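You operate a simulated robot arm through the tools that you are given. There is no shell and no other tool. Be economical: measure what you need, move in short steps, check, and stop when the job is done.

You are at the controls of a simulated robot arm. One attempt, no reset.

Task
Fill the blue dipper with grit to a little under or over its line.
Fine: scoop it from the grit tub with the garden scoop and put the scoop back; tubs and dipper stay where they stand; spill nothing.
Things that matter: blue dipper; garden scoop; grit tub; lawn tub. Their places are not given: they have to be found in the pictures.

Only the result counts: the job must be done as asked and must still hold three seconds after the hand-in. Knocking over, shifting, dropping, spilling or breaking anything else fails it.

Robot
A 7-joint arm with a two-finger parallel gripper, fixed in place. Base frame: the origin is at the foot of the arm, x ahead of it, y to its left, z up. Lengths are in cm, angles in degrees, forces in N, time in s.
With the tool pointing down near the work surface it reaches from about 10 to 70 cm from the base axis. Its first joint turns from -166.0 to 166.0 degrees. Payload 3.91 kg.
The tool frame sits at the grasp point between the pads (the TCP): z along the fingers, y along the line on which they close. The tips reach 3 cm beyond it. Largest opening 11 cm; finger width 2, thickness 1; the body of the gripper, 4.8 by 11.2 cm, starts 5.5 cm behind the TCP.
Orientation is told as [roll, pitch, yaw] about the base's x, y, z axes, in that order, counted from this pose: with the fingers straight down and closing along the base's y, the tool's x points along the base's -x, its y along +y and its z along -z.

Tools
- The arm moves only by the tool apply_moves. Its argument "steps" is a list of rows, each a list of 7 numbers: the turn, a rotation vector about the tool's x, y, z in rad, then the shift along the tool's x, y, z in cm, then the finger opening in cm, from 0 to 11. In form: [[wx, wy, wz, dx, dy, dz, claw], ...]. A call has 1 to 8 rows; each row shifts and turns the commanded pose from where the row before left it, along the tool's axes as they then stand. Each row takes 0.2 s and may step no farther than 5 cm and 8.6 degrees from the row before; otherwise, or with a gripper value out of range, the whole call is refused. A pose out of reach is approached as far as the arm can. The call stops where the force on the tool passes 40 N (or 10 N more than at its start, if that is more) or the arm is blocked; 0.2 s more then pass. The fingers move at their own pace (about 15.3 cm/s each) and stop on an object; they squeeze with about 21 N. The grip force told is the motor's: it shows also when the fingers shut on nothing. Time passes only in rows, and 0.2 s behind the last, so rows that do not move let the fingers close. The reply holds the time, the measured pose of the TCP, the force on the tool along the base axes, the opening and the grip force, in the units named above and with some noise, with the torque about the TCP (base axes, N m) and any sound that the robot's microphone picked up, and new pictures: "show" is both (left out), scene, wrist or none.
- Cameras (640 x 400 px; columns grow to the right, rows downward): "scene" is fixed at [22.77, -50.62, 162.12]; the picture's right is [0.91, -0.42, 0.00], its down [-0.28, -0.62, -0.74] and it looks along [0.31, 0.67, -0.68] (base axes); focal length 331 px, centre (320, 200). "wrist" rides on the gripper at [7.7, 0.7, -11.4] in the tool frame; the picture's right is [-0.09, 1.00, 0.00], its down [-0.80, -0.07, -0.59] and it looks along [-0.59, -0.05, 0.80] (tool axes); focal length 270 px, centre (320, 200).
- lift_body(by): slides the trunk up (or, below 0, down) by that many cm; the arm rides with it, the base frame stays. It gives what a move gives, with no picture.
- locate(camera, pixels): for up to 12 pixels [column, row] of the newest picture of that camera ("zoom" is the newest enlarged one), the place [x, y, z] in the base frame of the surface seen there, good to about 0.2 cm, but the place of the scene camera against the robot may be out by one fixed shift of up to 1.8 cm in any direction. It takes no simulated time.
- zoom(camera, box): a new picture of the part [left, top, right, bottom] of that camera's present view, enlarged. It takes no simulated time.
- finish_job(): hands the job in; it is judged then, once.

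Go step by step. Measure first, check grasps and placings, and put right what went wrong. The budget is 80 turns and 200 pictures, counting those below and the enlarged ones. Unless the task says otherwise, let go and move clear before handing in, and close with one line.

The tools are called as name(argument=value, ...) on one line, values as JSON. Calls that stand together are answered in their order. apply_moves: Moves the arm, as the interface text tells. Its arguments: {"type":"object","properties":{"steps":{"type":"array"},"show":{"type":"string","enum":["both","scene","wrist","none"]}},"required":["steps"]} The other tools are called the same way: lift_body (by) slides the trunk up or down; locate (camera, pixels) gives the place of the surface under pixels of a picture; zoom (camera, box) takes an enlarged picture of a part of a camera's view; finish_job () hands the job in.

At the start:

```text
time: 0.0
tool_pos: [37.51, -3.9, 128.9]
orientation: [0.0, 0.1, 0.0]
force: [-0.2, -0.4, -0.5]
moment: [-0.02, 0.0, -0.04]
finger_gap: 11.0
grip_force: 0.1
trunk travel left (down, up): [-52.5, 8.5]
```

scene: 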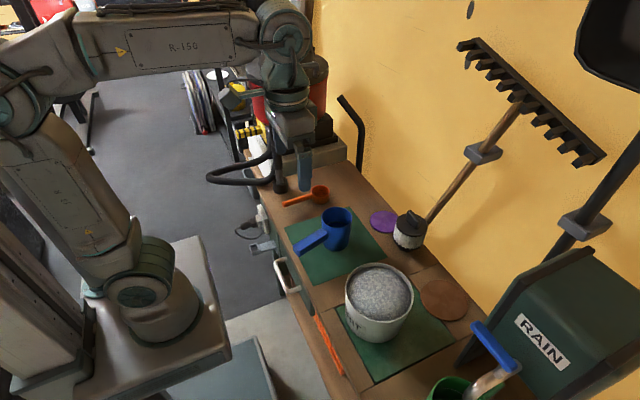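
wrist: 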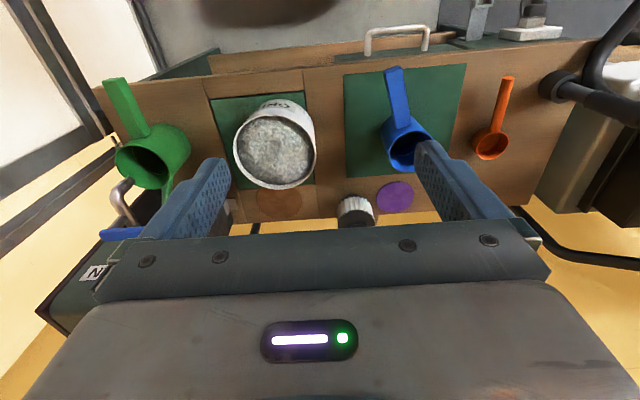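

The scene shows a white tub of grit near (380,300), a blue dipper near (335,230), an orange scoop near (312,195) and something green near (455,390). I zoom in to identify them.

zoom(camera="scene", box=[260, 160, 420, 260])

zoom(camera="scene", box=[310, 250, 550, 400])

zoom(camera="wrist", box=[80, 40, 560, 240])

locate(camera="wrist", pixels=[[275, 150], [240, 160], [314, 150], [505, 85], [490, 145], [395, 80], [405, 155], [120, 90], [150, 165], [280, 195], [395, 195], [355, 205]])

```text
4.00 times, centred on (340, 210) of scene
```

zoom: 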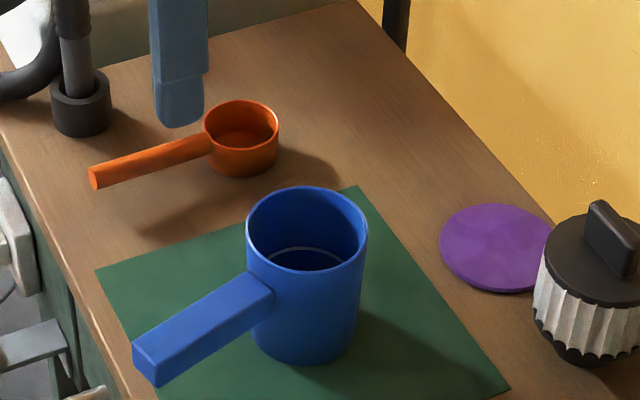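

```text
2.67 times, centred on (430, 325) of scene
```

zoom: 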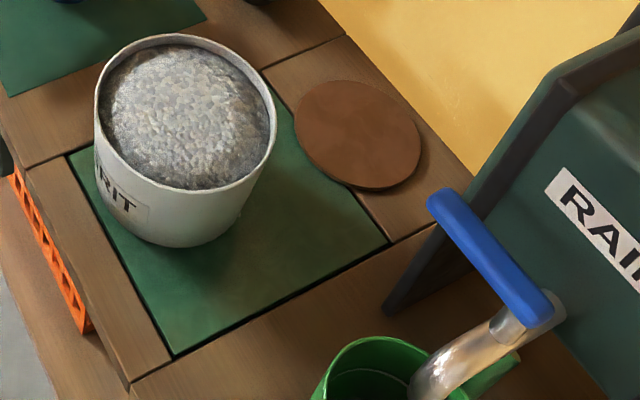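

```text
1.33 times, centred on (320, 140) of wrist
```

zoom: 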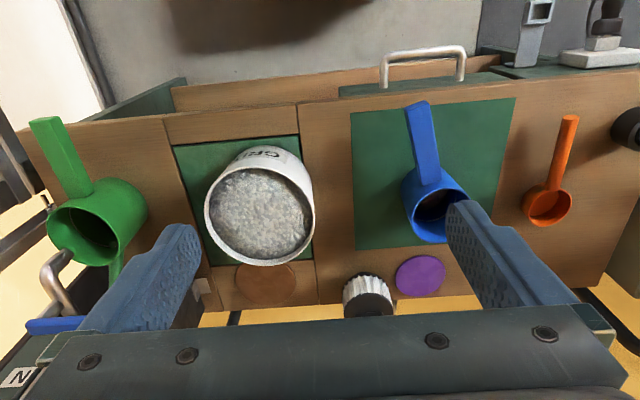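

```text
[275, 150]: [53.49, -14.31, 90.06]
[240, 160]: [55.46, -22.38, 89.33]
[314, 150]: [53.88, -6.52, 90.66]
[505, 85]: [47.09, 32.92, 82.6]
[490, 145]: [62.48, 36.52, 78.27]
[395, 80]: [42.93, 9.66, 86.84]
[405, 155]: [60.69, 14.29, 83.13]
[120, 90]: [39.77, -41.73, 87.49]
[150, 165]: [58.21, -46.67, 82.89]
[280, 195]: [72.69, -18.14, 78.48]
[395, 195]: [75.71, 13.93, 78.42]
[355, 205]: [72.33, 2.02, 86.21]
```

The orange scoop, the tubs and a blue-handled thing at the right are only partly visible. I move the hand toward -y to see the right end of the bench better.

apply_moves(steps=[[0, 0, 0, 0, -5, 0, 11], [0, 0, 0, 0, -5, 0, 11], [0, 0, 0, 0, -5, 0, 11], [0, 0, 0, 0, -5, 0, 11], [0, 0, 0, 0, -5, 0, 11], [0, 0, 0, 0, -5, 0, 11]])

```text
time: 1.4
tool_pos: [37.57, -34.07, 128.83]
orientation: [0.1, 0.0, 0.0]
force: [1.2, -0.6, 0.8]
moment: [0.04, 0.0, 0.0]
finger_gap: 11.03
grip_force: 0.0
trunk travel left (down, up): [-52.5, 8.5]
```

scene: 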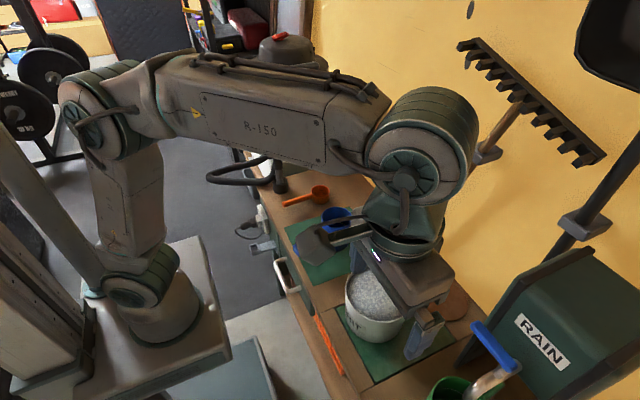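
wrist: 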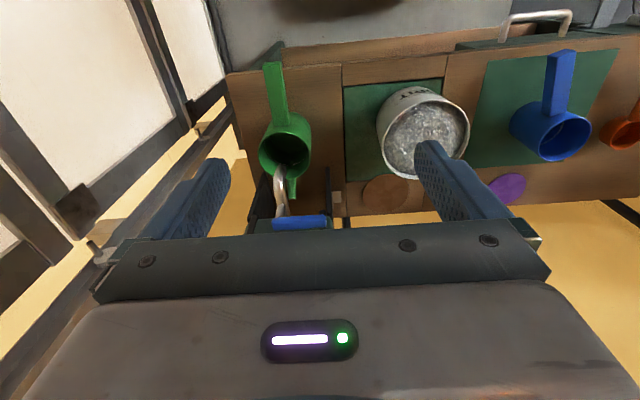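

I now see the green cup under the rain-bin's blue-handled tap. I zoom on it and on the rest for a lawn tub.

zoom(camera="wrist", box=[220, 40, 460, 240])

zoom(camera="wrist", box=[440, 0, 640, 220])

zoom(camera="scene", box=[220, 90, 380, 190])

zoom(camera="scene", box=[200, 230, 400, 400])

```text
2.00 times, centred on (340, 140) of wrist
```

zoom: 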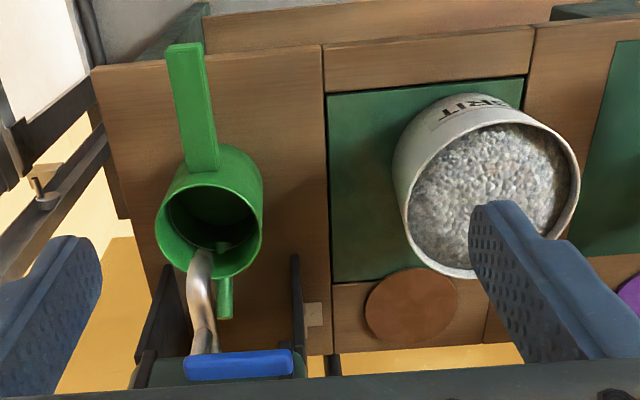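

```text
1.82 times, centred on (540, 110) of wrist
```

zoom: 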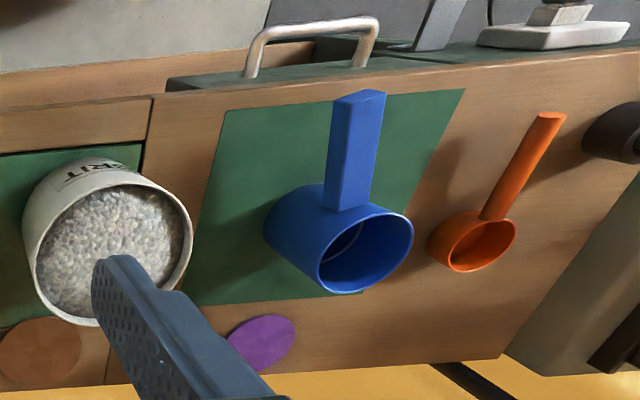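

```text
4.00 times, centred on (300, 140) of scene
```

zoom: 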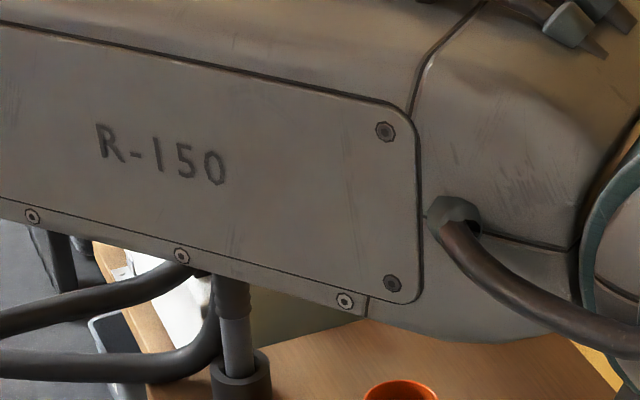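

```text
2.35 times, centred on (300, 315) of scene
```

zoom: 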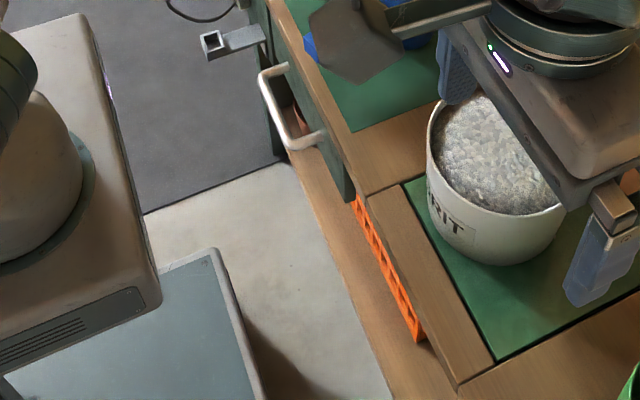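

The green cup stands under the tap and the orange scoop lies left with handle toward the robot. I move across to above the orange scoop for a closer look.

apply_moves(steps=[[0, 0, 0, 0, 5, 0, 11], [0, 0, 0, 0, 5, 0, 11], [0, 0, 0, 0, 5, 0, 11], [0, 0, 0, 0, 5, 0, 11], [0, 0, 0, 0, 5, 0, 11], [0, 0, 0, 0, 5, 0, 11], [0, 0, 0, 0, 5, 0, 11], [0, 0, 0, 0, 5, 0, 11]], show="none")

apply_moves(steps=[[0, 0, 0, 0, 5, 0, 11], [0, 0, 0, 0, 5, 0, 11], [0, 0, 0, 0, 5, 0, 11], [0, 0, 0, 0, 5, 0, 11], [0, 0, 0, 0, 5, 0, 11], [0, 0, 0, 0, 2, 0, 11]])

```text
time: 3.2
tool_pos: [37.58, 6.18, 129.02]
orientation: [0.0, 0.1, 0.0]
force: [0.6, 1.5, 0.1]
moment: [-0.03, 0.01, -0.04]
finger_gap: 11.0
grip_force: 0.0
trunk travel left (down, up): [-52.5, 8.5]
```

```text
time: 4.6
tool_pos: [37.49, 33.29, 129.1]
orientation: [0.0, 0.1, 0.0]
force: [0.0, -0.7, 0.0]
moment: [0.01, 0.03, 0.04]
finger_gap: 11.01
grip_force: 0.1
trunk travel left (down, up): [-52.5, 8.5]
```

scene: 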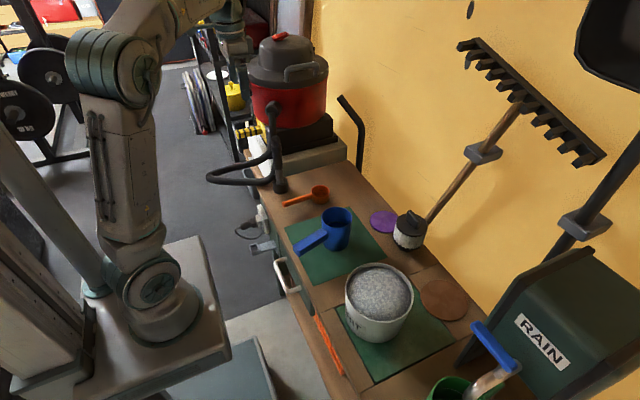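
wrist: 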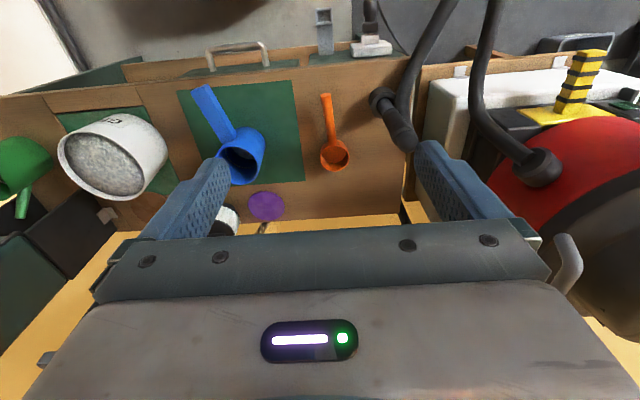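

The scoop lies at wrist (330,130), with a vacuum wand near (395,120) on its left side. I zoom and measure the scoop and dipper.

zoom(camera="wrist", box=[170, 70, 430, 230])

locate(camera="wrist", pixels=[[326, 97], [328, 115], [331, 135], [334, 158], [321, 155], [348, 155], [334, 143], [334, 169], [350, 190], [380, 95], [405, 145], [300, 130]])

locate(camera="wrist", pixels=[[203, 92], [228, 125], [242, 130], [244, 150], [221, 160], [263, 155], [240, 170], [230, 60], [115, 150], [65, 150], [160, 150], [105, 165]])

```text
2.46 times, centred on (300, 150) of wrist
```

zoom: 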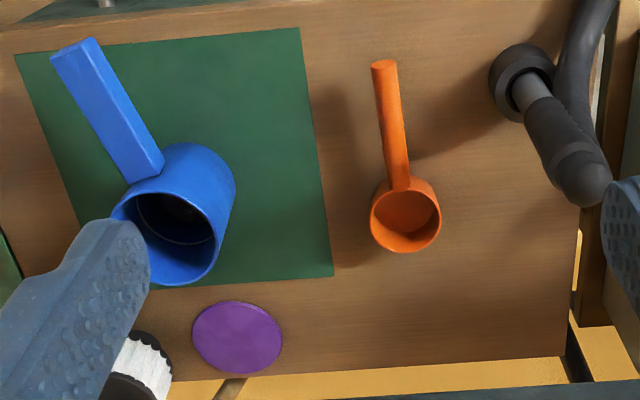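

```text
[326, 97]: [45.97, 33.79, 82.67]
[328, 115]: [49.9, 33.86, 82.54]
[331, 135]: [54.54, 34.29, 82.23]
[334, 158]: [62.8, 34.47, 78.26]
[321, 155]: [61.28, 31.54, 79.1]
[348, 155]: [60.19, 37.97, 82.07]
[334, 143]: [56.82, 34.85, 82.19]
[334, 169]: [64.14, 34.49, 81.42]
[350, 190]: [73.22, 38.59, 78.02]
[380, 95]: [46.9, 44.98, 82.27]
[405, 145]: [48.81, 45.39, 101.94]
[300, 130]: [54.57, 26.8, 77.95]
```

```text
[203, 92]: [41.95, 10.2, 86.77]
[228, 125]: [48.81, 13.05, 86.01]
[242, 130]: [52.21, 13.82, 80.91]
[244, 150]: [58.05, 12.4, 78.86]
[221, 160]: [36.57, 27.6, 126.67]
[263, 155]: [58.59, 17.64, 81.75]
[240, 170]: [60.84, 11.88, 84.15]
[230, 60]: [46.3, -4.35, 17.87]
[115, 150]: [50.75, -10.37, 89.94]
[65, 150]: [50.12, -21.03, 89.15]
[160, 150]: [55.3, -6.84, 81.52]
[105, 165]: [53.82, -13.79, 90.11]
```

The scoop handle runs about x 46–56 at y≈34, z≈82; bench z≈78. Before lowering I check where the vacuum hose and arm base lie.

locate(camera="scene", pixels=[[210, 178], [240, 180], [268, 158], [278, 140], [280, 188], [165, 310], [200, 290], [340, 215], [336, 208], [380, 268], [348, 290], [412, 290]])

zoom(camera="scene", box=[180, 110, 340, 210])

```text
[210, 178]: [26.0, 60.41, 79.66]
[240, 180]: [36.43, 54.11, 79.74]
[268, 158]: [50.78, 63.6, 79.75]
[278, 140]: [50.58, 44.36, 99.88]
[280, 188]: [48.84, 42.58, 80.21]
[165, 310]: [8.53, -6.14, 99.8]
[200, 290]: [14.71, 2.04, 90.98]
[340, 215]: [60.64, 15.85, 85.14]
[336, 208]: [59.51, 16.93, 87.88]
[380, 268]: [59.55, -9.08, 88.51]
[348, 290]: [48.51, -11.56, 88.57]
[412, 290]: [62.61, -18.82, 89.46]
```

```text
4.00 times, centred on (260, 160) of scene
```

zoom: 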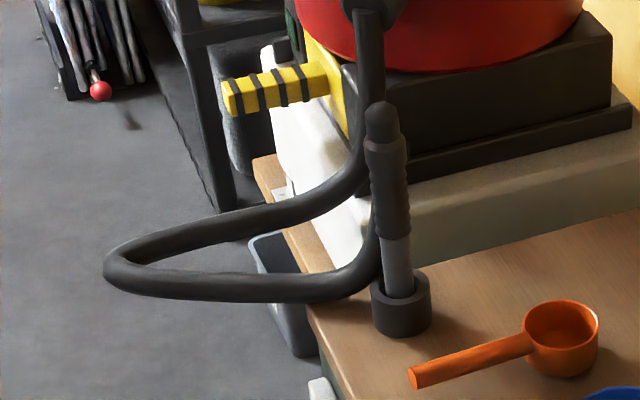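

The wand top reaches z≈100 at y≈44, only 10 cm from the scoop handle, so I lean the wrist 15° away from it and descend for a close look.

apply_moves(steps=[[-0.131, 0, 0, 0, 0, 0, 8], [-0.131, 0, 0, 0, 0, 0, 6], [0, 0, 0, -0.67, -1.17, 4.35, 6], [0, 0, 0, -0.67, -1.17, 4.35, 6], [0, 0, 0, -0.67, -1.17, 4.35, 6], [0, 0, 0, -0.67, -1.17, 4.35, 6], [0, 0, 0, -0.67, -1.17, 4.35, 6], [0, 0, 0, -0.67, -1.17, 4.35, 6]])

```text
time: 6.4
tool_pos: [41.6, 33.11, 101.84]
orientation: [15.0, 0.0, -0.1]
force: [0.2, -0.4, -0.1]
moment: [0.02, 0.0, 0.0]
finger_gap: 6.0
grip_force: 0.1
trunk travel left (down, up): [-52.5, 8.5]
```

scene: 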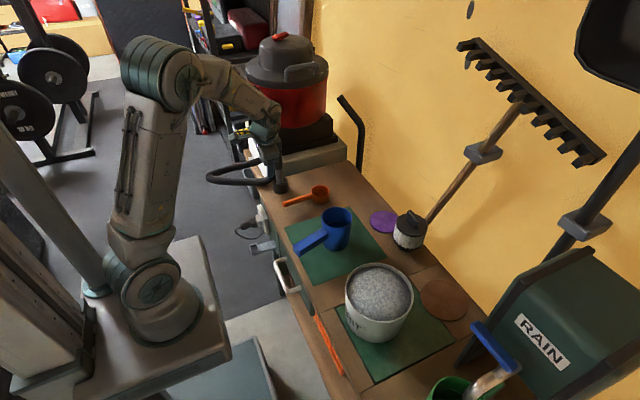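
wrist: 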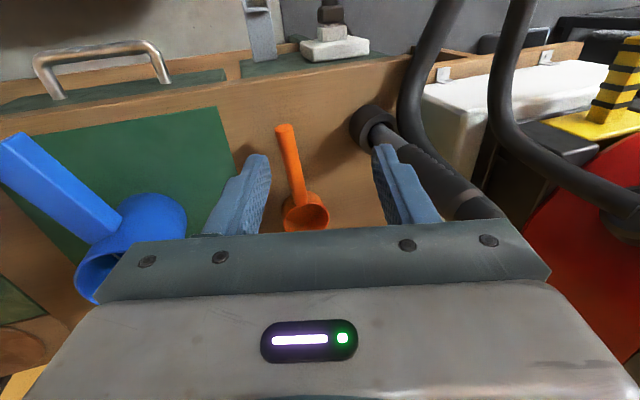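

The wrist view shows the scoop between the fingers, but the wand lies close to the +y finger. I zoom the scene to judge clearance.

zoom(camera="scene", box=[200, 80, 360, 220])

zoom(camera="wrist", box=[180, 100, 500, 250])

locate(camera="wrist", pixels=[[285, 127], [290, 150], [296, 175], [300, 192], [305, 212], [372, 122], [420, 158], [460, 190], [283, 160], [303, 160], [440, 20], [400, 100]])

```text
2.86 times, centred on (280, 150) of scene
```

zoom: 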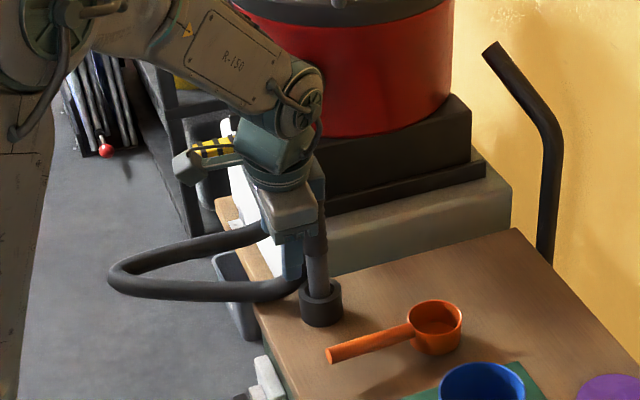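

```text
2.00 times, centred on (340, 175) of wrist
```

zoom: 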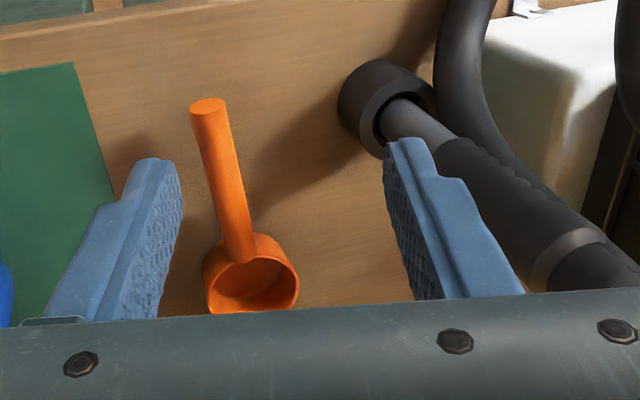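

```text
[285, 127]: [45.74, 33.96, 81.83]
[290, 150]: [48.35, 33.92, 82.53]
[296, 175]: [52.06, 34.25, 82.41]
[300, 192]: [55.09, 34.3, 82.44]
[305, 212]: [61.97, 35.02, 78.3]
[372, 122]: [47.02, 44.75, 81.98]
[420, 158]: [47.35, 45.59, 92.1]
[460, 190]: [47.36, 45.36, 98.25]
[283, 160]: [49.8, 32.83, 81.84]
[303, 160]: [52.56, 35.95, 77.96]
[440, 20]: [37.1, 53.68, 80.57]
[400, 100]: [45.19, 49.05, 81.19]
```

The wand runs straight up at (47.4, 45.4), giving about 5 cm clearance with the tilted hand. I move above the handle and align yaw by 2.5°.

apply_moves(steps=[[0, 0, 0, -2.35, -0.67, 3.26, 6], [0, 0, 0, -2.35, -0.67, 3.26, 6], [0, 0, 0, -2.35, -0.67, 3.26, 6], [0, 0, 0, -2.35, -0.67, 3.26, 6], [0, 0, -0.044, 0, 0, 0, 6]])

```text
time: 7.6
tool_pos: [51.03, 33.97, 88.66]
orientation: [15.1, -0.7, 2.4]
force: [-0.3, -0.4, 0.1]
moment: [-0.04, 0.04, 0.0]
finger_gap: 5.99
grip_force: 0.1
trunk travel left (down, up): [-52.5, 8.5]
```

scene: 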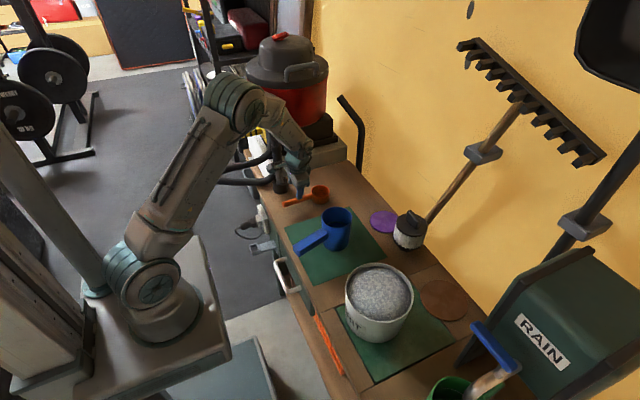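
wrist: 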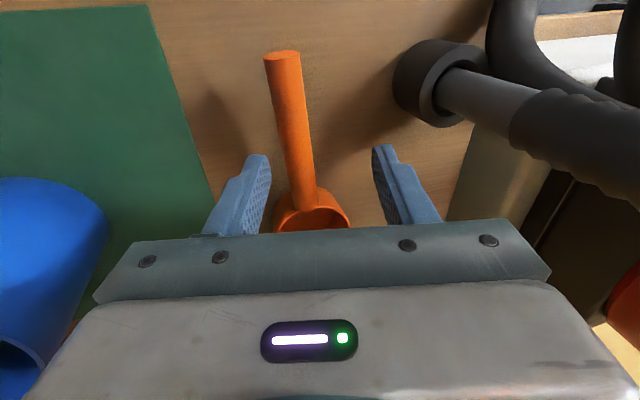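

The handle is centred between the fingers. I descend the last 6 cm and check.

apply_moves(steps=[[0, 0, 0, 0, -0.55, 1.97, 6], [0, 0, 0, 0, -0.55, 1.97, 6], [0, 0, 0, 0, -0.55, 1.97, 6]], show="wrist")

zoom(camera="scene", box=[250, 130, 350, 230])

```text
time: 8.4
tool_pos: [50.88, 33.83, 82.36]
orientation: [15.0, -0.6, 2.4]
force: [-0.6, -0.9, -0.1]
moment: [0.0, 0.01, 0.02]
finger_gap: 6.01
grip_force: 0.0
trunk travel left (down, up): [-52.5, 8.5]
```

wrist: 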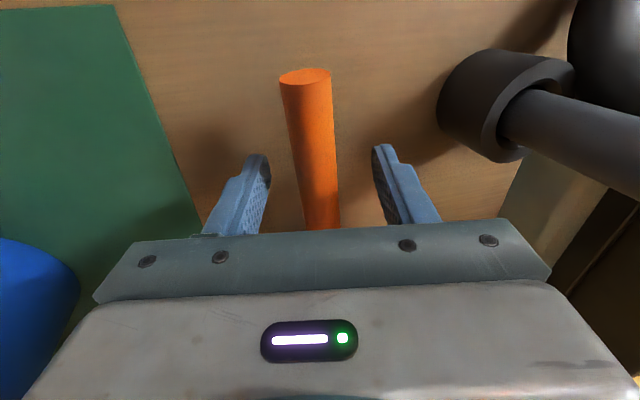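

```text
4.00 times, centred on (300, 180) of scene
```

zoom: 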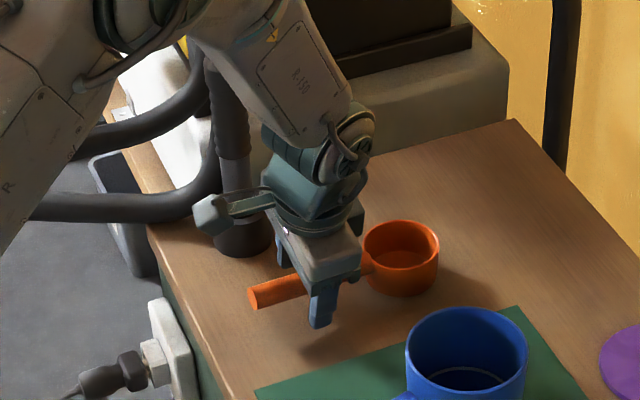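

The handle sits between the fingers with the cup clear ahead. I close the grip.

apply_moves(steps=[[0, 0, 0, 0, 0, 0, 3], [0, 0, 0, 0, 0, 0, 0], [0, 0, 0, 0, 0, 0, 0], [0, 0, 0, 0, 0, 0, 0]], show="wrist")

```text
time: 9.4
tool_pos: [51.06, 33.9, 82.51]
orientation: [15.0, -0.7, 2.5]
force: [-0.1, -0.7, 0.4]
moment: [0.01, 0.07, 0.04]
finger_gap: 2.1
grip_force: 20.5
trunk travel left (down, up): [-52.5, 8.5]
```

wrist: 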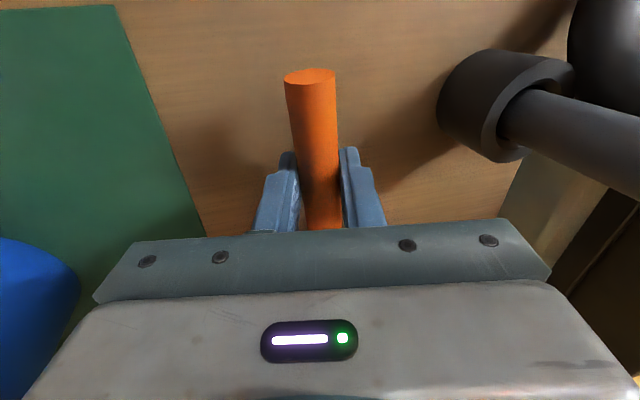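

Grip is firm at 2.1 cm opening. I lift straight up 18 cm and look.

apply_moves(steps=[[0, 0, 0, 0, 0.52, -1.93, 0], [0, 0, 0, 0, 1.03, -3.86, 0], [0, 0, 0, 0, 1.03, -3.86, 0], [0, 0, 0, 0, 1.03, -3.86, 0], [0, 0, 0, 0, 1.03, -3.86, 0]])

zoom(camera="scene", box=[250, 120, 370, 240])

```text
time: 10.6
tool_pos: [50.79, 34.02, 100.55]
orientation: [15.1, -0.8, 2.4]
force: [-0.1, 0.5, -1.1]
moment: [-0.02, 0.05, 0.01]
finger_gap: 2.13
grip_force: 20.9
trunk travel left (down, up): [-52.5, 8.5]
```

scene: 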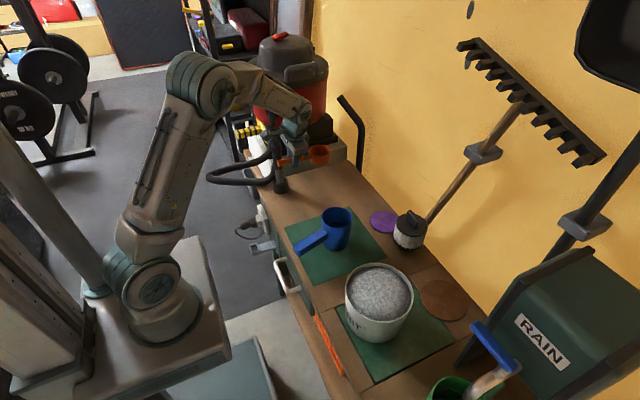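
wrist: 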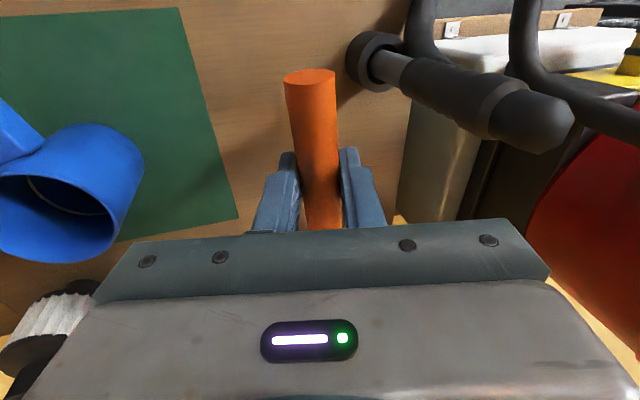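

```text
3.33 times, centred on (310, 180) of scene
```

zoom: 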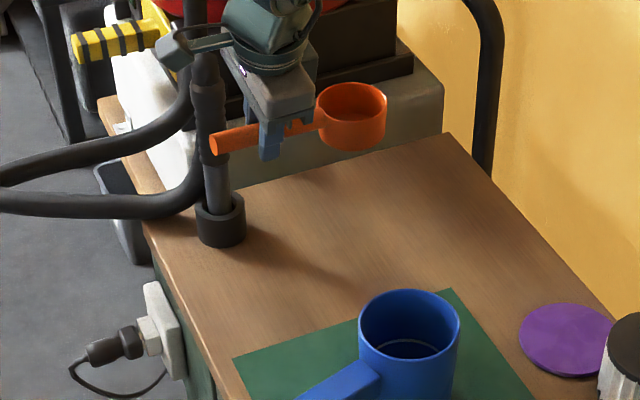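

The scoop is held level. While the dipper is in view, I measure its rim and line, and the tub from the scene.

zoom(camera="wrist", box=[0, 80, 160, 280])

zoom(camera="scene", box=[280, 190, 440, 360])

locate(camera="zoom", pixels=[[160, 90], [250, 70], [345, 180], [230, 185], [200, 60], [210, 120]])

```text
2.00 times, centred on (80, 180) of wrist
```

zoom: 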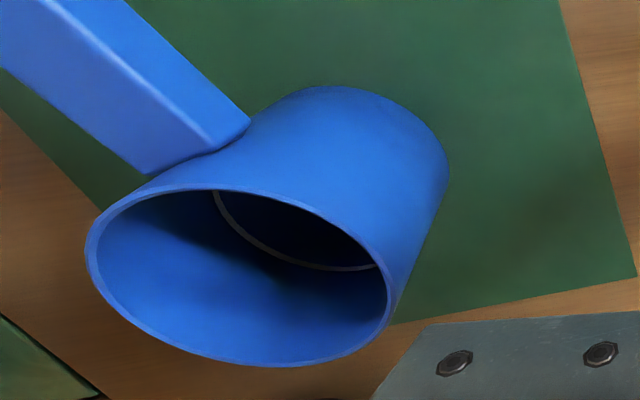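

```text
2.35 times, centred on (360, 275) of scene
```

zoom: 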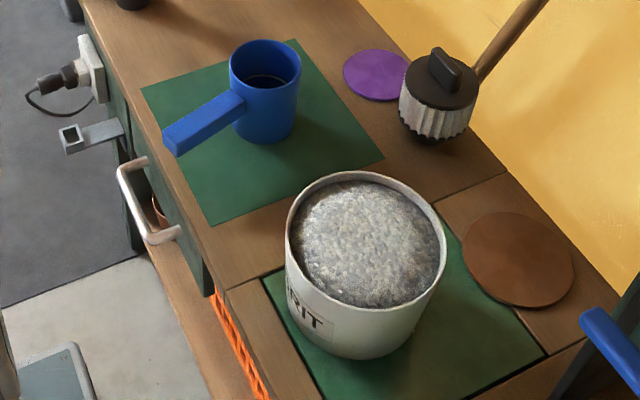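

```text
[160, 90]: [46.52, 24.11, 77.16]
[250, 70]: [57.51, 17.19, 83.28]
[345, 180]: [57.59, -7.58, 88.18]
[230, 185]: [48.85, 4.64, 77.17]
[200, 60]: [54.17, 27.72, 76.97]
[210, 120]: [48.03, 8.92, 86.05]
```

I locate dipper rim and line points in the wrist picture directly.

locate(camera="wrist", pixels=[[22, 205], [45, 175], [55, 174], [80, 181], [96, 225], [60, 262], [54, 180], [70, 210], [92, 213], [40, 240], [112, 150], [70, 150]])

locate(camera="scene", pixels=[[345, 208], [337, 206], [322, 216], [352, 216], [337, 225], [336, 220], [308, 241], [380, 263], [352, 275], [413, 291], [346, 293], [385, 322]])

```text
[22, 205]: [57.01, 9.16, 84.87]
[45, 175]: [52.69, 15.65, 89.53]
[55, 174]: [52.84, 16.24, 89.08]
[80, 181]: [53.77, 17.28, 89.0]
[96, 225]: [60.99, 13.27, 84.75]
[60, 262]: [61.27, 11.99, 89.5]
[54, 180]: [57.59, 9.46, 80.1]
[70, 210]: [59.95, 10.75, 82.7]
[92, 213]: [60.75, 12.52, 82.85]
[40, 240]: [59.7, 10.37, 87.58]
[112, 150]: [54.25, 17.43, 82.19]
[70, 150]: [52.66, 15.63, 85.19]
```

```text
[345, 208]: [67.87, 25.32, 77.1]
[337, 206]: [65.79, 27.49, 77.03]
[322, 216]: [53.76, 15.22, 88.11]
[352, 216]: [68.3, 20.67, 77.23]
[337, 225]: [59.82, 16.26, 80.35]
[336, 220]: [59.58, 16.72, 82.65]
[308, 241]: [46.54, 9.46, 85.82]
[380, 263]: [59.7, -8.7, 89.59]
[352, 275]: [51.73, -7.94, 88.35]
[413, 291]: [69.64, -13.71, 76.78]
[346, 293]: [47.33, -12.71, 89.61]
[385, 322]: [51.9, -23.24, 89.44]
```

The dipper rim is z≈89.5 with centre ≈(57,13.8), inner radius ≈4.2; the line is z≈82.8, about 4 cm above its floor, so roughly 215 cm³. I carry the scoop over toward the grit tub.

apply_moves(steps=[[0, 0, 0, 0.8, -4.35, -1.53, 0], [0, 0, 0, 0.8, -4.35, -1.53, 0], [0, 0, 0, 0.8, -4.35, -1.53, 0], [0, 0, 0, 0.8, -4.35, -1.53, 0], [0, 0, 0, 0.8, -4.35, -1.53, 0], [0, 0, 0, 0.8, -4.35, -1.53, 0]])

```text
time: 12.0
tool_pos: [47.03, 5.97, 102.53]
orientation: [15.0, -0.7, 2.6]
force: [-0.2, 0.0, -0.7]
moment: [0.01, 0.07, 0.0]
finger_gap: 2.1
grip_force: 20.9
trunk travel left (down, up): [-52.5, 8.5]
```

scene: 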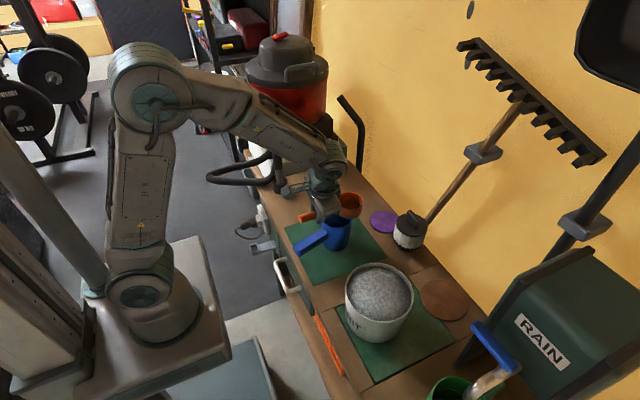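
wrist: 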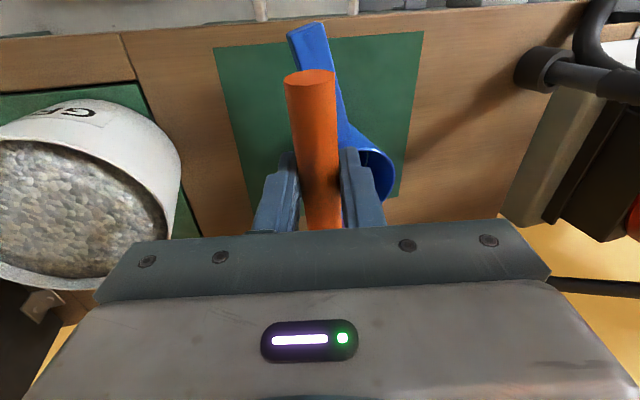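

Most of the tub's rim and grit is visible at left of the wrist view. I measure them.

locate(camera="wrist", pixels=[[3, 141], [60, 144], [95, 154], [130, 175], [160, 205], [164, 235], [5, 287], [40, 293], [30, 160], [60, 210], [100, 240], [10, 220]])

zoom(camera="wrist", box=[0, 80, 200, 310])

```text
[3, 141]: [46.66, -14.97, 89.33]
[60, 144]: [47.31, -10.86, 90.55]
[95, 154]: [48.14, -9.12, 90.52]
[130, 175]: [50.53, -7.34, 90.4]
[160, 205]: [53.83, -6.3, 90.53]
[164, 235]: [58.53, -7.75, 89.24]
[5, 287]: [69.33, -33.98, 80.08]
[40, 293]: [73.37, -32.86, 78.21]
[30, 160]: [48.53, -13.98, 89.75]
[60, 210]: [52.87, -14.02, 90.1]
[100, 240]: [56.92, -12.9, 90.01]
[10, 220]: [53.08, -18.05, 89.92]
```

```text
1.74 times, centred on (100, 195) of wrist
```

zoom: 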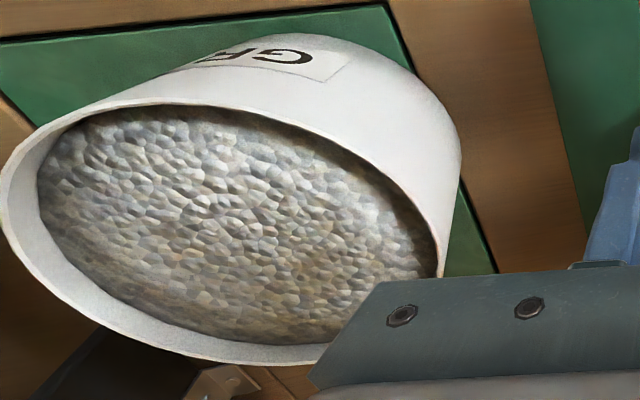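

The tub rim is at z≈90.5 and the grit almost reaches it at 90. I move behind the tub centre to measure its rim from above.

apply_moves(steps=[[0, 0, 0, 0.76, -3.88, -1.35, 0], [0, 0, 0, 0.76, -3.88, -1.35, 0], [0, 0, 0, 0.76, -3.88, -1.35, 0], [0, 0, 0, 0.76, -3.88, -1.35, 0], [0, 0, 0, 0.76, -3.88, -1.35, 0]])

zoom(camera="scene", box=[280, 190, 460, 360])

```text
time: 13.2
tool_pos: [44.19, -14.68, 103.91]
orientation: [15.0, -0.6, 2.4]
force: [-0.6, -0.4, -1.3]
moment: [-0.01, 0.11, 0.02]
finger_gap: 2.09
grip_force: 20.8
trunk travel left (down, up): [-52.5, 8.5]
```

scene: 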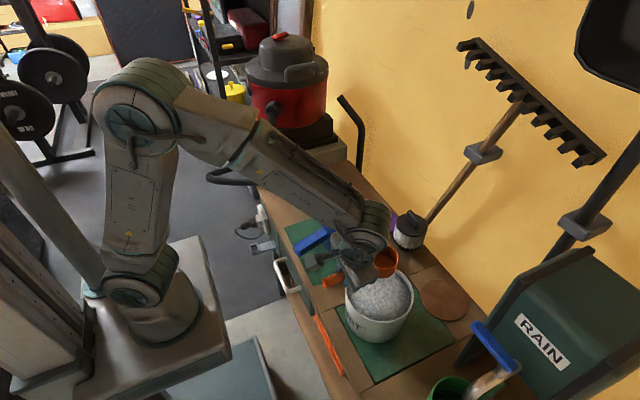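
wrist: 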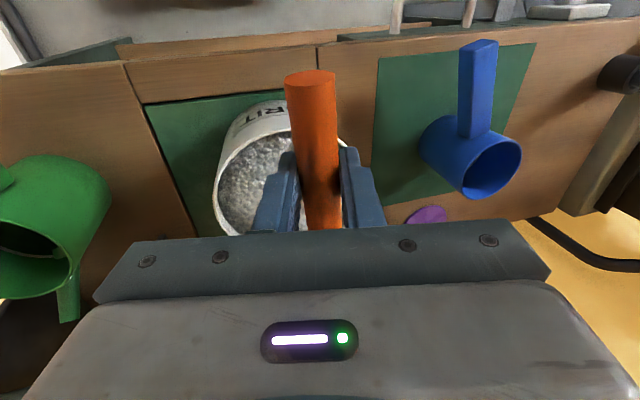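

```text
2.35 times, centred on (370, 275) of scene
```

zoom: 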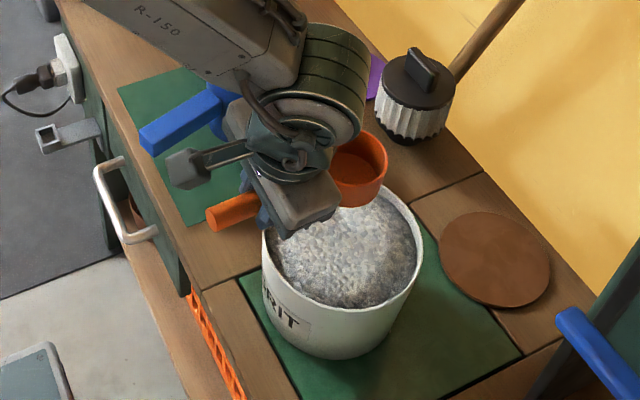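

I locate visible rim points from both views.

locate(camera="wrist", pixels=[[216, 195], [219, 175], [228, 155], [245, 141], [270, 133], [235, 232], [222, 215], [341, 140], [285, 132]])

locate(camera="zoom", pixels=[[422, 240], [412, 212], [395, 192], [265, 262], [290, 292], [340, 310], [390, 295], [340, 265], [360, 210], [385, 160], [335, 175]])

```text
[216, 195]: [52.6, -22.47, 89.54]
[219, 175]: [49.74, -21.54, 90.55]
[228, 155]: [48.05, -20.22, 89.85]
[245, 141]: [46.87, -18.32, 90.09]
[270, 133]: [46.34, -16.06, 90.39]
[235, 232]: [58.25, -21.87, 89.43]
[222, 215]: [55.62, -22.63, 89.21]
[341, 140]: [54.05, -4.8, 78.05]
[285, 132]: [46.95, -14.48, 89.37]
```

```text
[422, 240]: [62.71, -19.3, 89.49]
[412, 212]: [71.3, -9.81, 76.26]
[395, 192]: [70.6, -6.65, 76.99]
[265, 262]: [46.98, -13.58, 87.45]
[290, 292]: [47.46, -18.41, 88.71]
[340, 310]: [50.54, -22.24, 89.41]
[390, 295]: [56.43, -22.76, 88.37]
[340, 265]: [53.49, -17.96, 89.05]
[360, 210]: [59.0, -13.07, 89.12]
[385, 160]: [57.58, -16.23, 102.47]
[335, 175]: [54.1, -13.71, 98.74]
```

The tub centre is about (54.6,-14.5), radius ≈8.2. I pitch the scoop nose-down 30° above the grit and check.

apply_moves(steps=[[0, 0.1265, 0.034, 0, 0, 0, 0], [0, 0.1265, 0.034, 0, 0, 0, 0], [0, 0.1265, 0.034, 0, 0, 0, 0], [0, 0.1265, 0.034, 0, 0, 0, 0]], show="wrist")

zoom(camera="scene", box=[290, 190, 450, 350])

```text
time: 14.2
tool_pos: [44.34, -14.56, 103.95]
orientation: [15.0, 29.5, 2.5]
force: [0.3, 0.4, -1.3]
moment: [0.01, 0.06, -0.01]
finger_gap: 2.08
grip_force: 20.6
trunk travel left (down, up): [-52.5, 8.5]
```

wrist: 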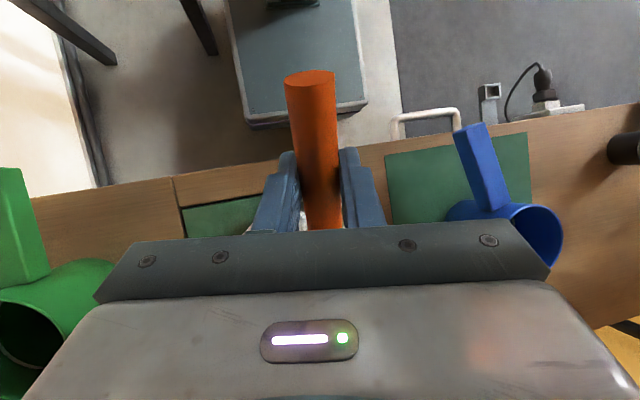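

```text
2.50 times, centred on (370, 270) of scene
```

zoom: 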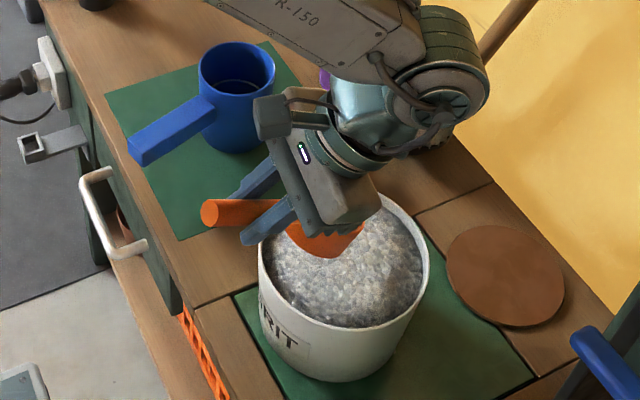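

Pitched 29.5° with clear space. I plunge slowly to just under the surface.

apply_moves(steps=[[0, 0, 0, -1.4, -0.57, 1.67, 0], [0, 0, 0, -1.4, -0.57, 1.67, 0], [0, 0, 0, -0.56, -0.23, 0.67, 0], [0, 0, 0, -0.56, -0.23, 0.67, 0], [0, 0, 0, -0.56, -0.23, 0.67, 0], [0, 0, 0, -0.56, -0.23, 0.67, 0], [0, 0, 0, -0.56, -0.23, 0.67, 0]], show="none")

zoom(camera="scene", box=[290, 190, 450, 350])

```text
time: 15.8
tool_pos: [45.65, -15.09, 95.16]
orientation: [15.1, 29.3, 2.5]
force: [0.5, 0.0, -0.7]
moment: [-0.01, 0.09, -0.01]
finger_gap: 2.14
grip_force: 21.5
trunk travel left (down, up): [-52.5, 8.5]
```

```text
2.50 times, centred on (370, 270) of scene
```

zoom: 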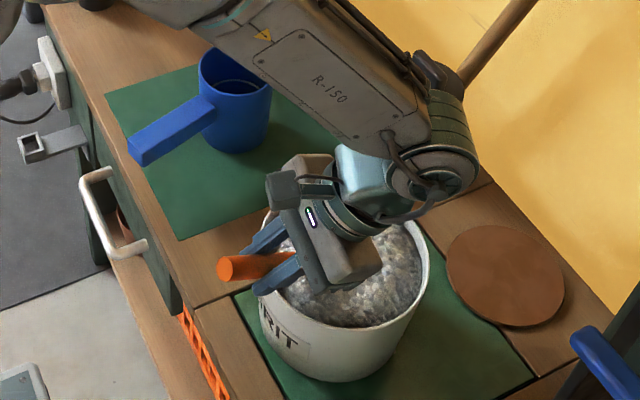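

No contact force, so the grit yields freely. I push forward 3 cm with slight deepening, then level the scoop in place.

apply_moves(steps=[[0, 0, 0, -0.84, 0.01, -0.05, 0], [0, 0, 0, -0.84, 0.01, -0.05, 0], [0, 0, 0, -0.84, 0.01, -0.05, 0], [0, 0, 0, -0.84, 0.01, -0.05, 0], [0, -0.1265, -0.034, 0, 0, 0, 0], [0, -0.1265, -0.034, 0, 0, 0, 0], [0, -0.1265, -0.034, 0, 0, 0, 0], [0, -0.1265, -0.034, 0, 0, 0, 0]])

zoom(camera="scene", box=[290, 190, 450, 350])

```text
time: 17.6
tool_pos: [48.64, -14.88, 93.51]
orientation: [15.0, -0.7, 2.3]
force: [-0.3, 0.0, -2.0]
moment: [-0.01, 0.23, -0.01]
finger_gap: 2.16
grip_force: 21.2
trunk travel left (down, up): [-52.5, 8.5]
```

scene: 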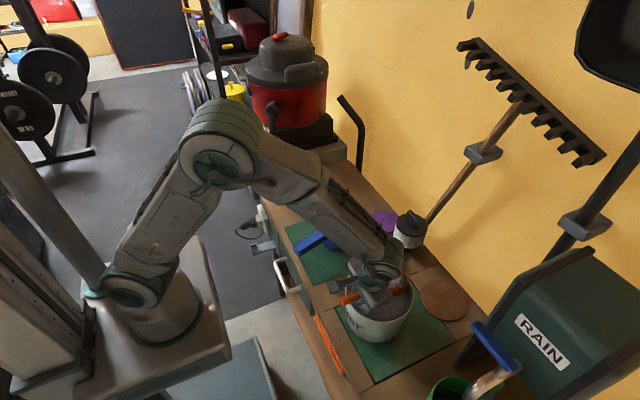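
wrist: 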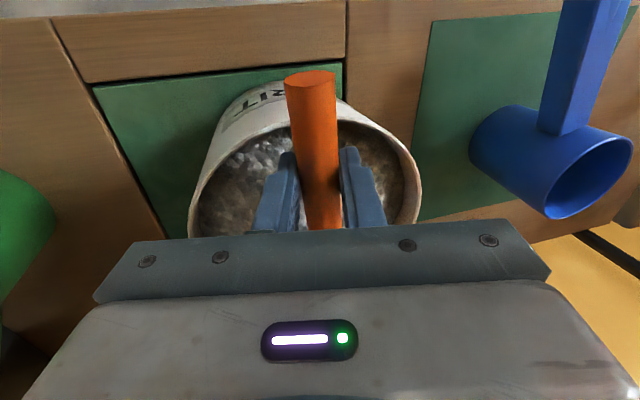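

```text
2.50 times, centred on (370, 270) of scene
```

zoom: 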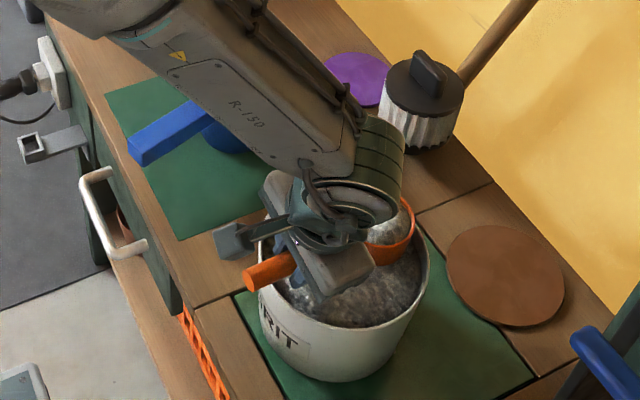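

The cup is filled with grit (around zoom (390,235)). I lift slowly and inspect.

apply_moves(steps=[[0, 0, 0, 0, 0.26, -0.97, 0], [0, 0, 0, 0, 0.39, -1.45, 0], [0, 0, 0, 0, 0.39, -1.45, 0], [0, 0, 0, 0, 0.39, -1.45, 0], [0, 0, 0, 0, 0.39, -1.45, 0], [0, 0, 0, 0, 0.39, -1.45, 0], [0, 0, 0, 0, 0.26, -0.97, 0], [0, 0, 0, 0, 0, 0, 0]], show="none")

zoom(camera="scene", box=[300, 190, 450, 310])

```text
time: 19.4
tool_pos: [48.73, -14.9, 103.13]
orientation: [14.9, -0.6, 2.5]
force: [-0.6, 0.1, -1.8]
moment: [-0.03, 0.21, -0.03]
finger_gap: 2.15
grip_force: 20.7
trunk travel left (down, up): [-52.5, 8.5]
```

```text
3.33 times, centred on (375, 250) of scene
```

zoom: 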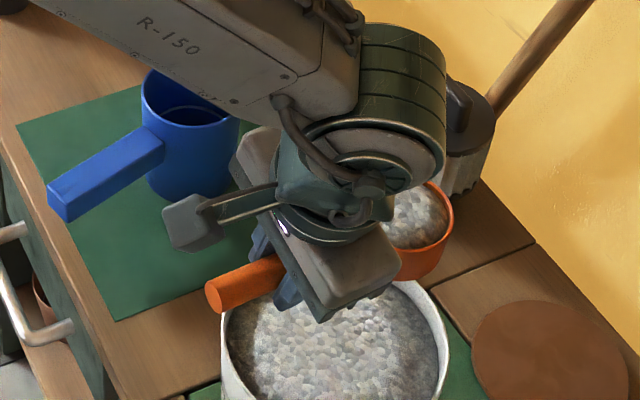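

The cup is full and level. I'll tip it toward +y at the dipper, with the handle yawed about 26° so the wrist stays clear of wand and tub; first the yaw here over the tub.

apply_moves(steps=[[0, 0.0294, -0.1096, 0, 0, 0, 0], [0, 0.0294, -0.1096, 0, 0, 0, 0], [0, 0.0294, -0.1096, 0, 0, 0, 0], [0, 0.0294, -0.1096, 0, 0, 0, 0]], show="none")

apply_moves(steps=[[0, 0, 0, -1.0, 1.7, 0.46, 0], [0, 0, 0, -1.42, 2.475, 0.664, 0], [0, 0, 0, -1.42, 2.475, 0.664, 0], [0, 0, 0, -1.42, 2.475, 0.664, 0], [0, 0, 0, -1.42, 2.475, 0.664, 0], [0, 0, 0, -1.42, 2.475, 0.664, 0], [0, 0, 0, -1.42, 2.475, 0.664, 0], [0, 0, 0, -1.0, 1.7, 0.46, 0]])

zoom(camera="scene", box=[270, 150, 430, 270])

```text
time: 20.4
tool_pos: [48.48, -14.98, 103.08]
orientation: [14.8, -0.7, 28.5]
force: [-0.3, 0.2, -1.4]
moment: [-0.1, 0.18, 0.02]
finger_gap: 2.17
grip_force: 21.3
trunk travel left (down, up): [-52.5, 8.5]
```

```text
time: 22.2
tool_pos: [48.88, 6.85, 103.13]
orientation: [14.7, -0.6, 28.4]
force: [0.1, 0.6, -2.8]
moment: [-0.15, 0.18, 0.03]
finger_gap: 2.12
grip_force: 20.9
trunk travel left (down, up): [-52.5, 8.5]
```

scene: 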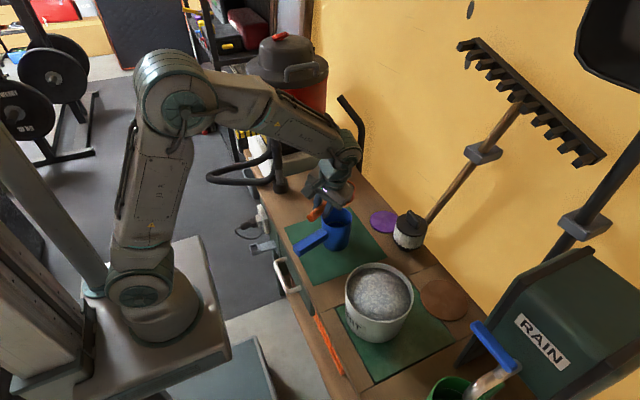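
wrist: 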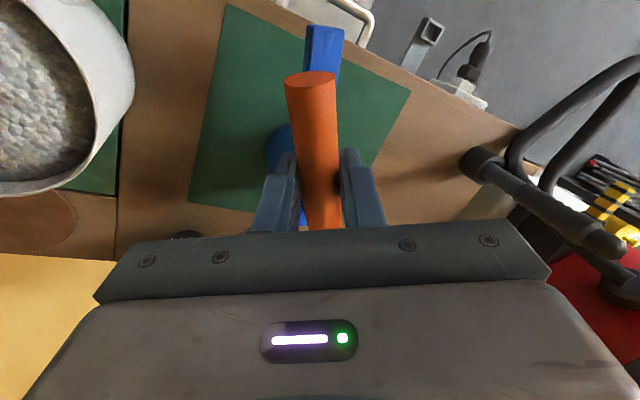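

```text
3.33 times, centred on (350, 210) of scene
```

zoom: 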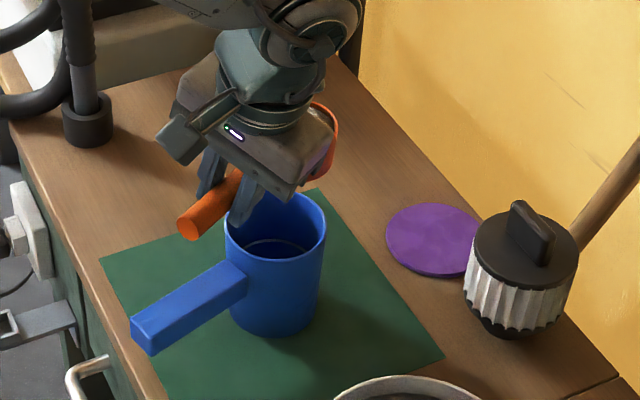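

I am slightly short in y; I finish the approach and lower to pour height (TCP z≈96.5), then check alignment.

apply_moves(steps=[[0, 0, 0, -0.225, -0.08, 1.69, 0], [0, 0, 0, -0.225, -0.08, 1.69, 0], [0, 0, 0, -0.225, -0.08, 1.69, 0], [0, 0, 0, -0.225, -0.08, 1.69, 0]])

zoom(camera="scene", box=[270, 150, 430, 270])

```text
time: 23.2
tool_pos: [48.98, 8.45, 96.59]
orientation: [14.8, -0.7, 28.4]
force: [0.2, -0.5, -1.9]
moment: [-0.12, 0.14, 0.01]
finger_gap: 2.13
grip_force: 21.1
trunk travel left (down, up): [-52.5, 8.5]
```

scene: 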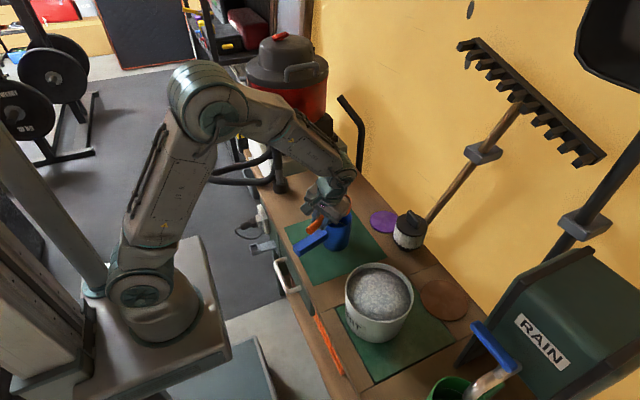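
wrist: 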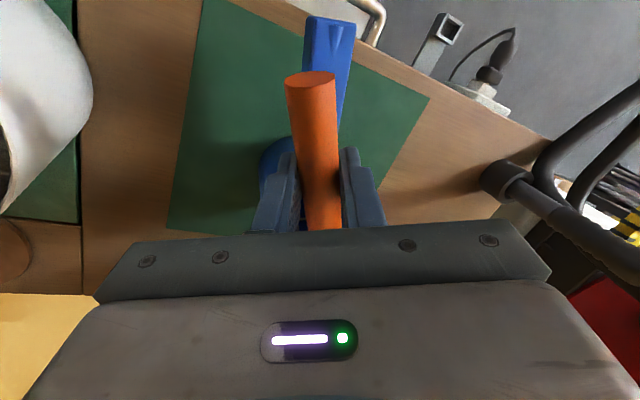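

```text
3.33 times, centred on (350, 210) of scene
```

zoom: 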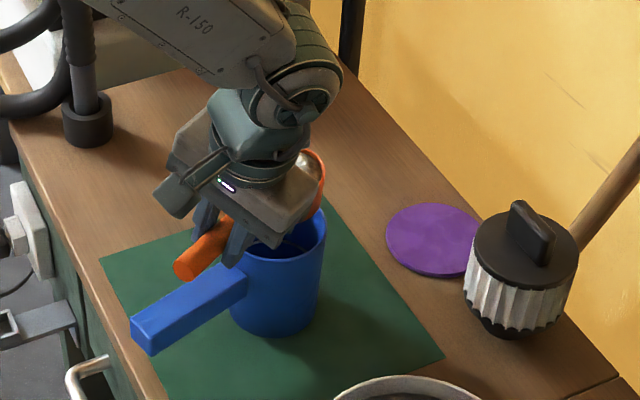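

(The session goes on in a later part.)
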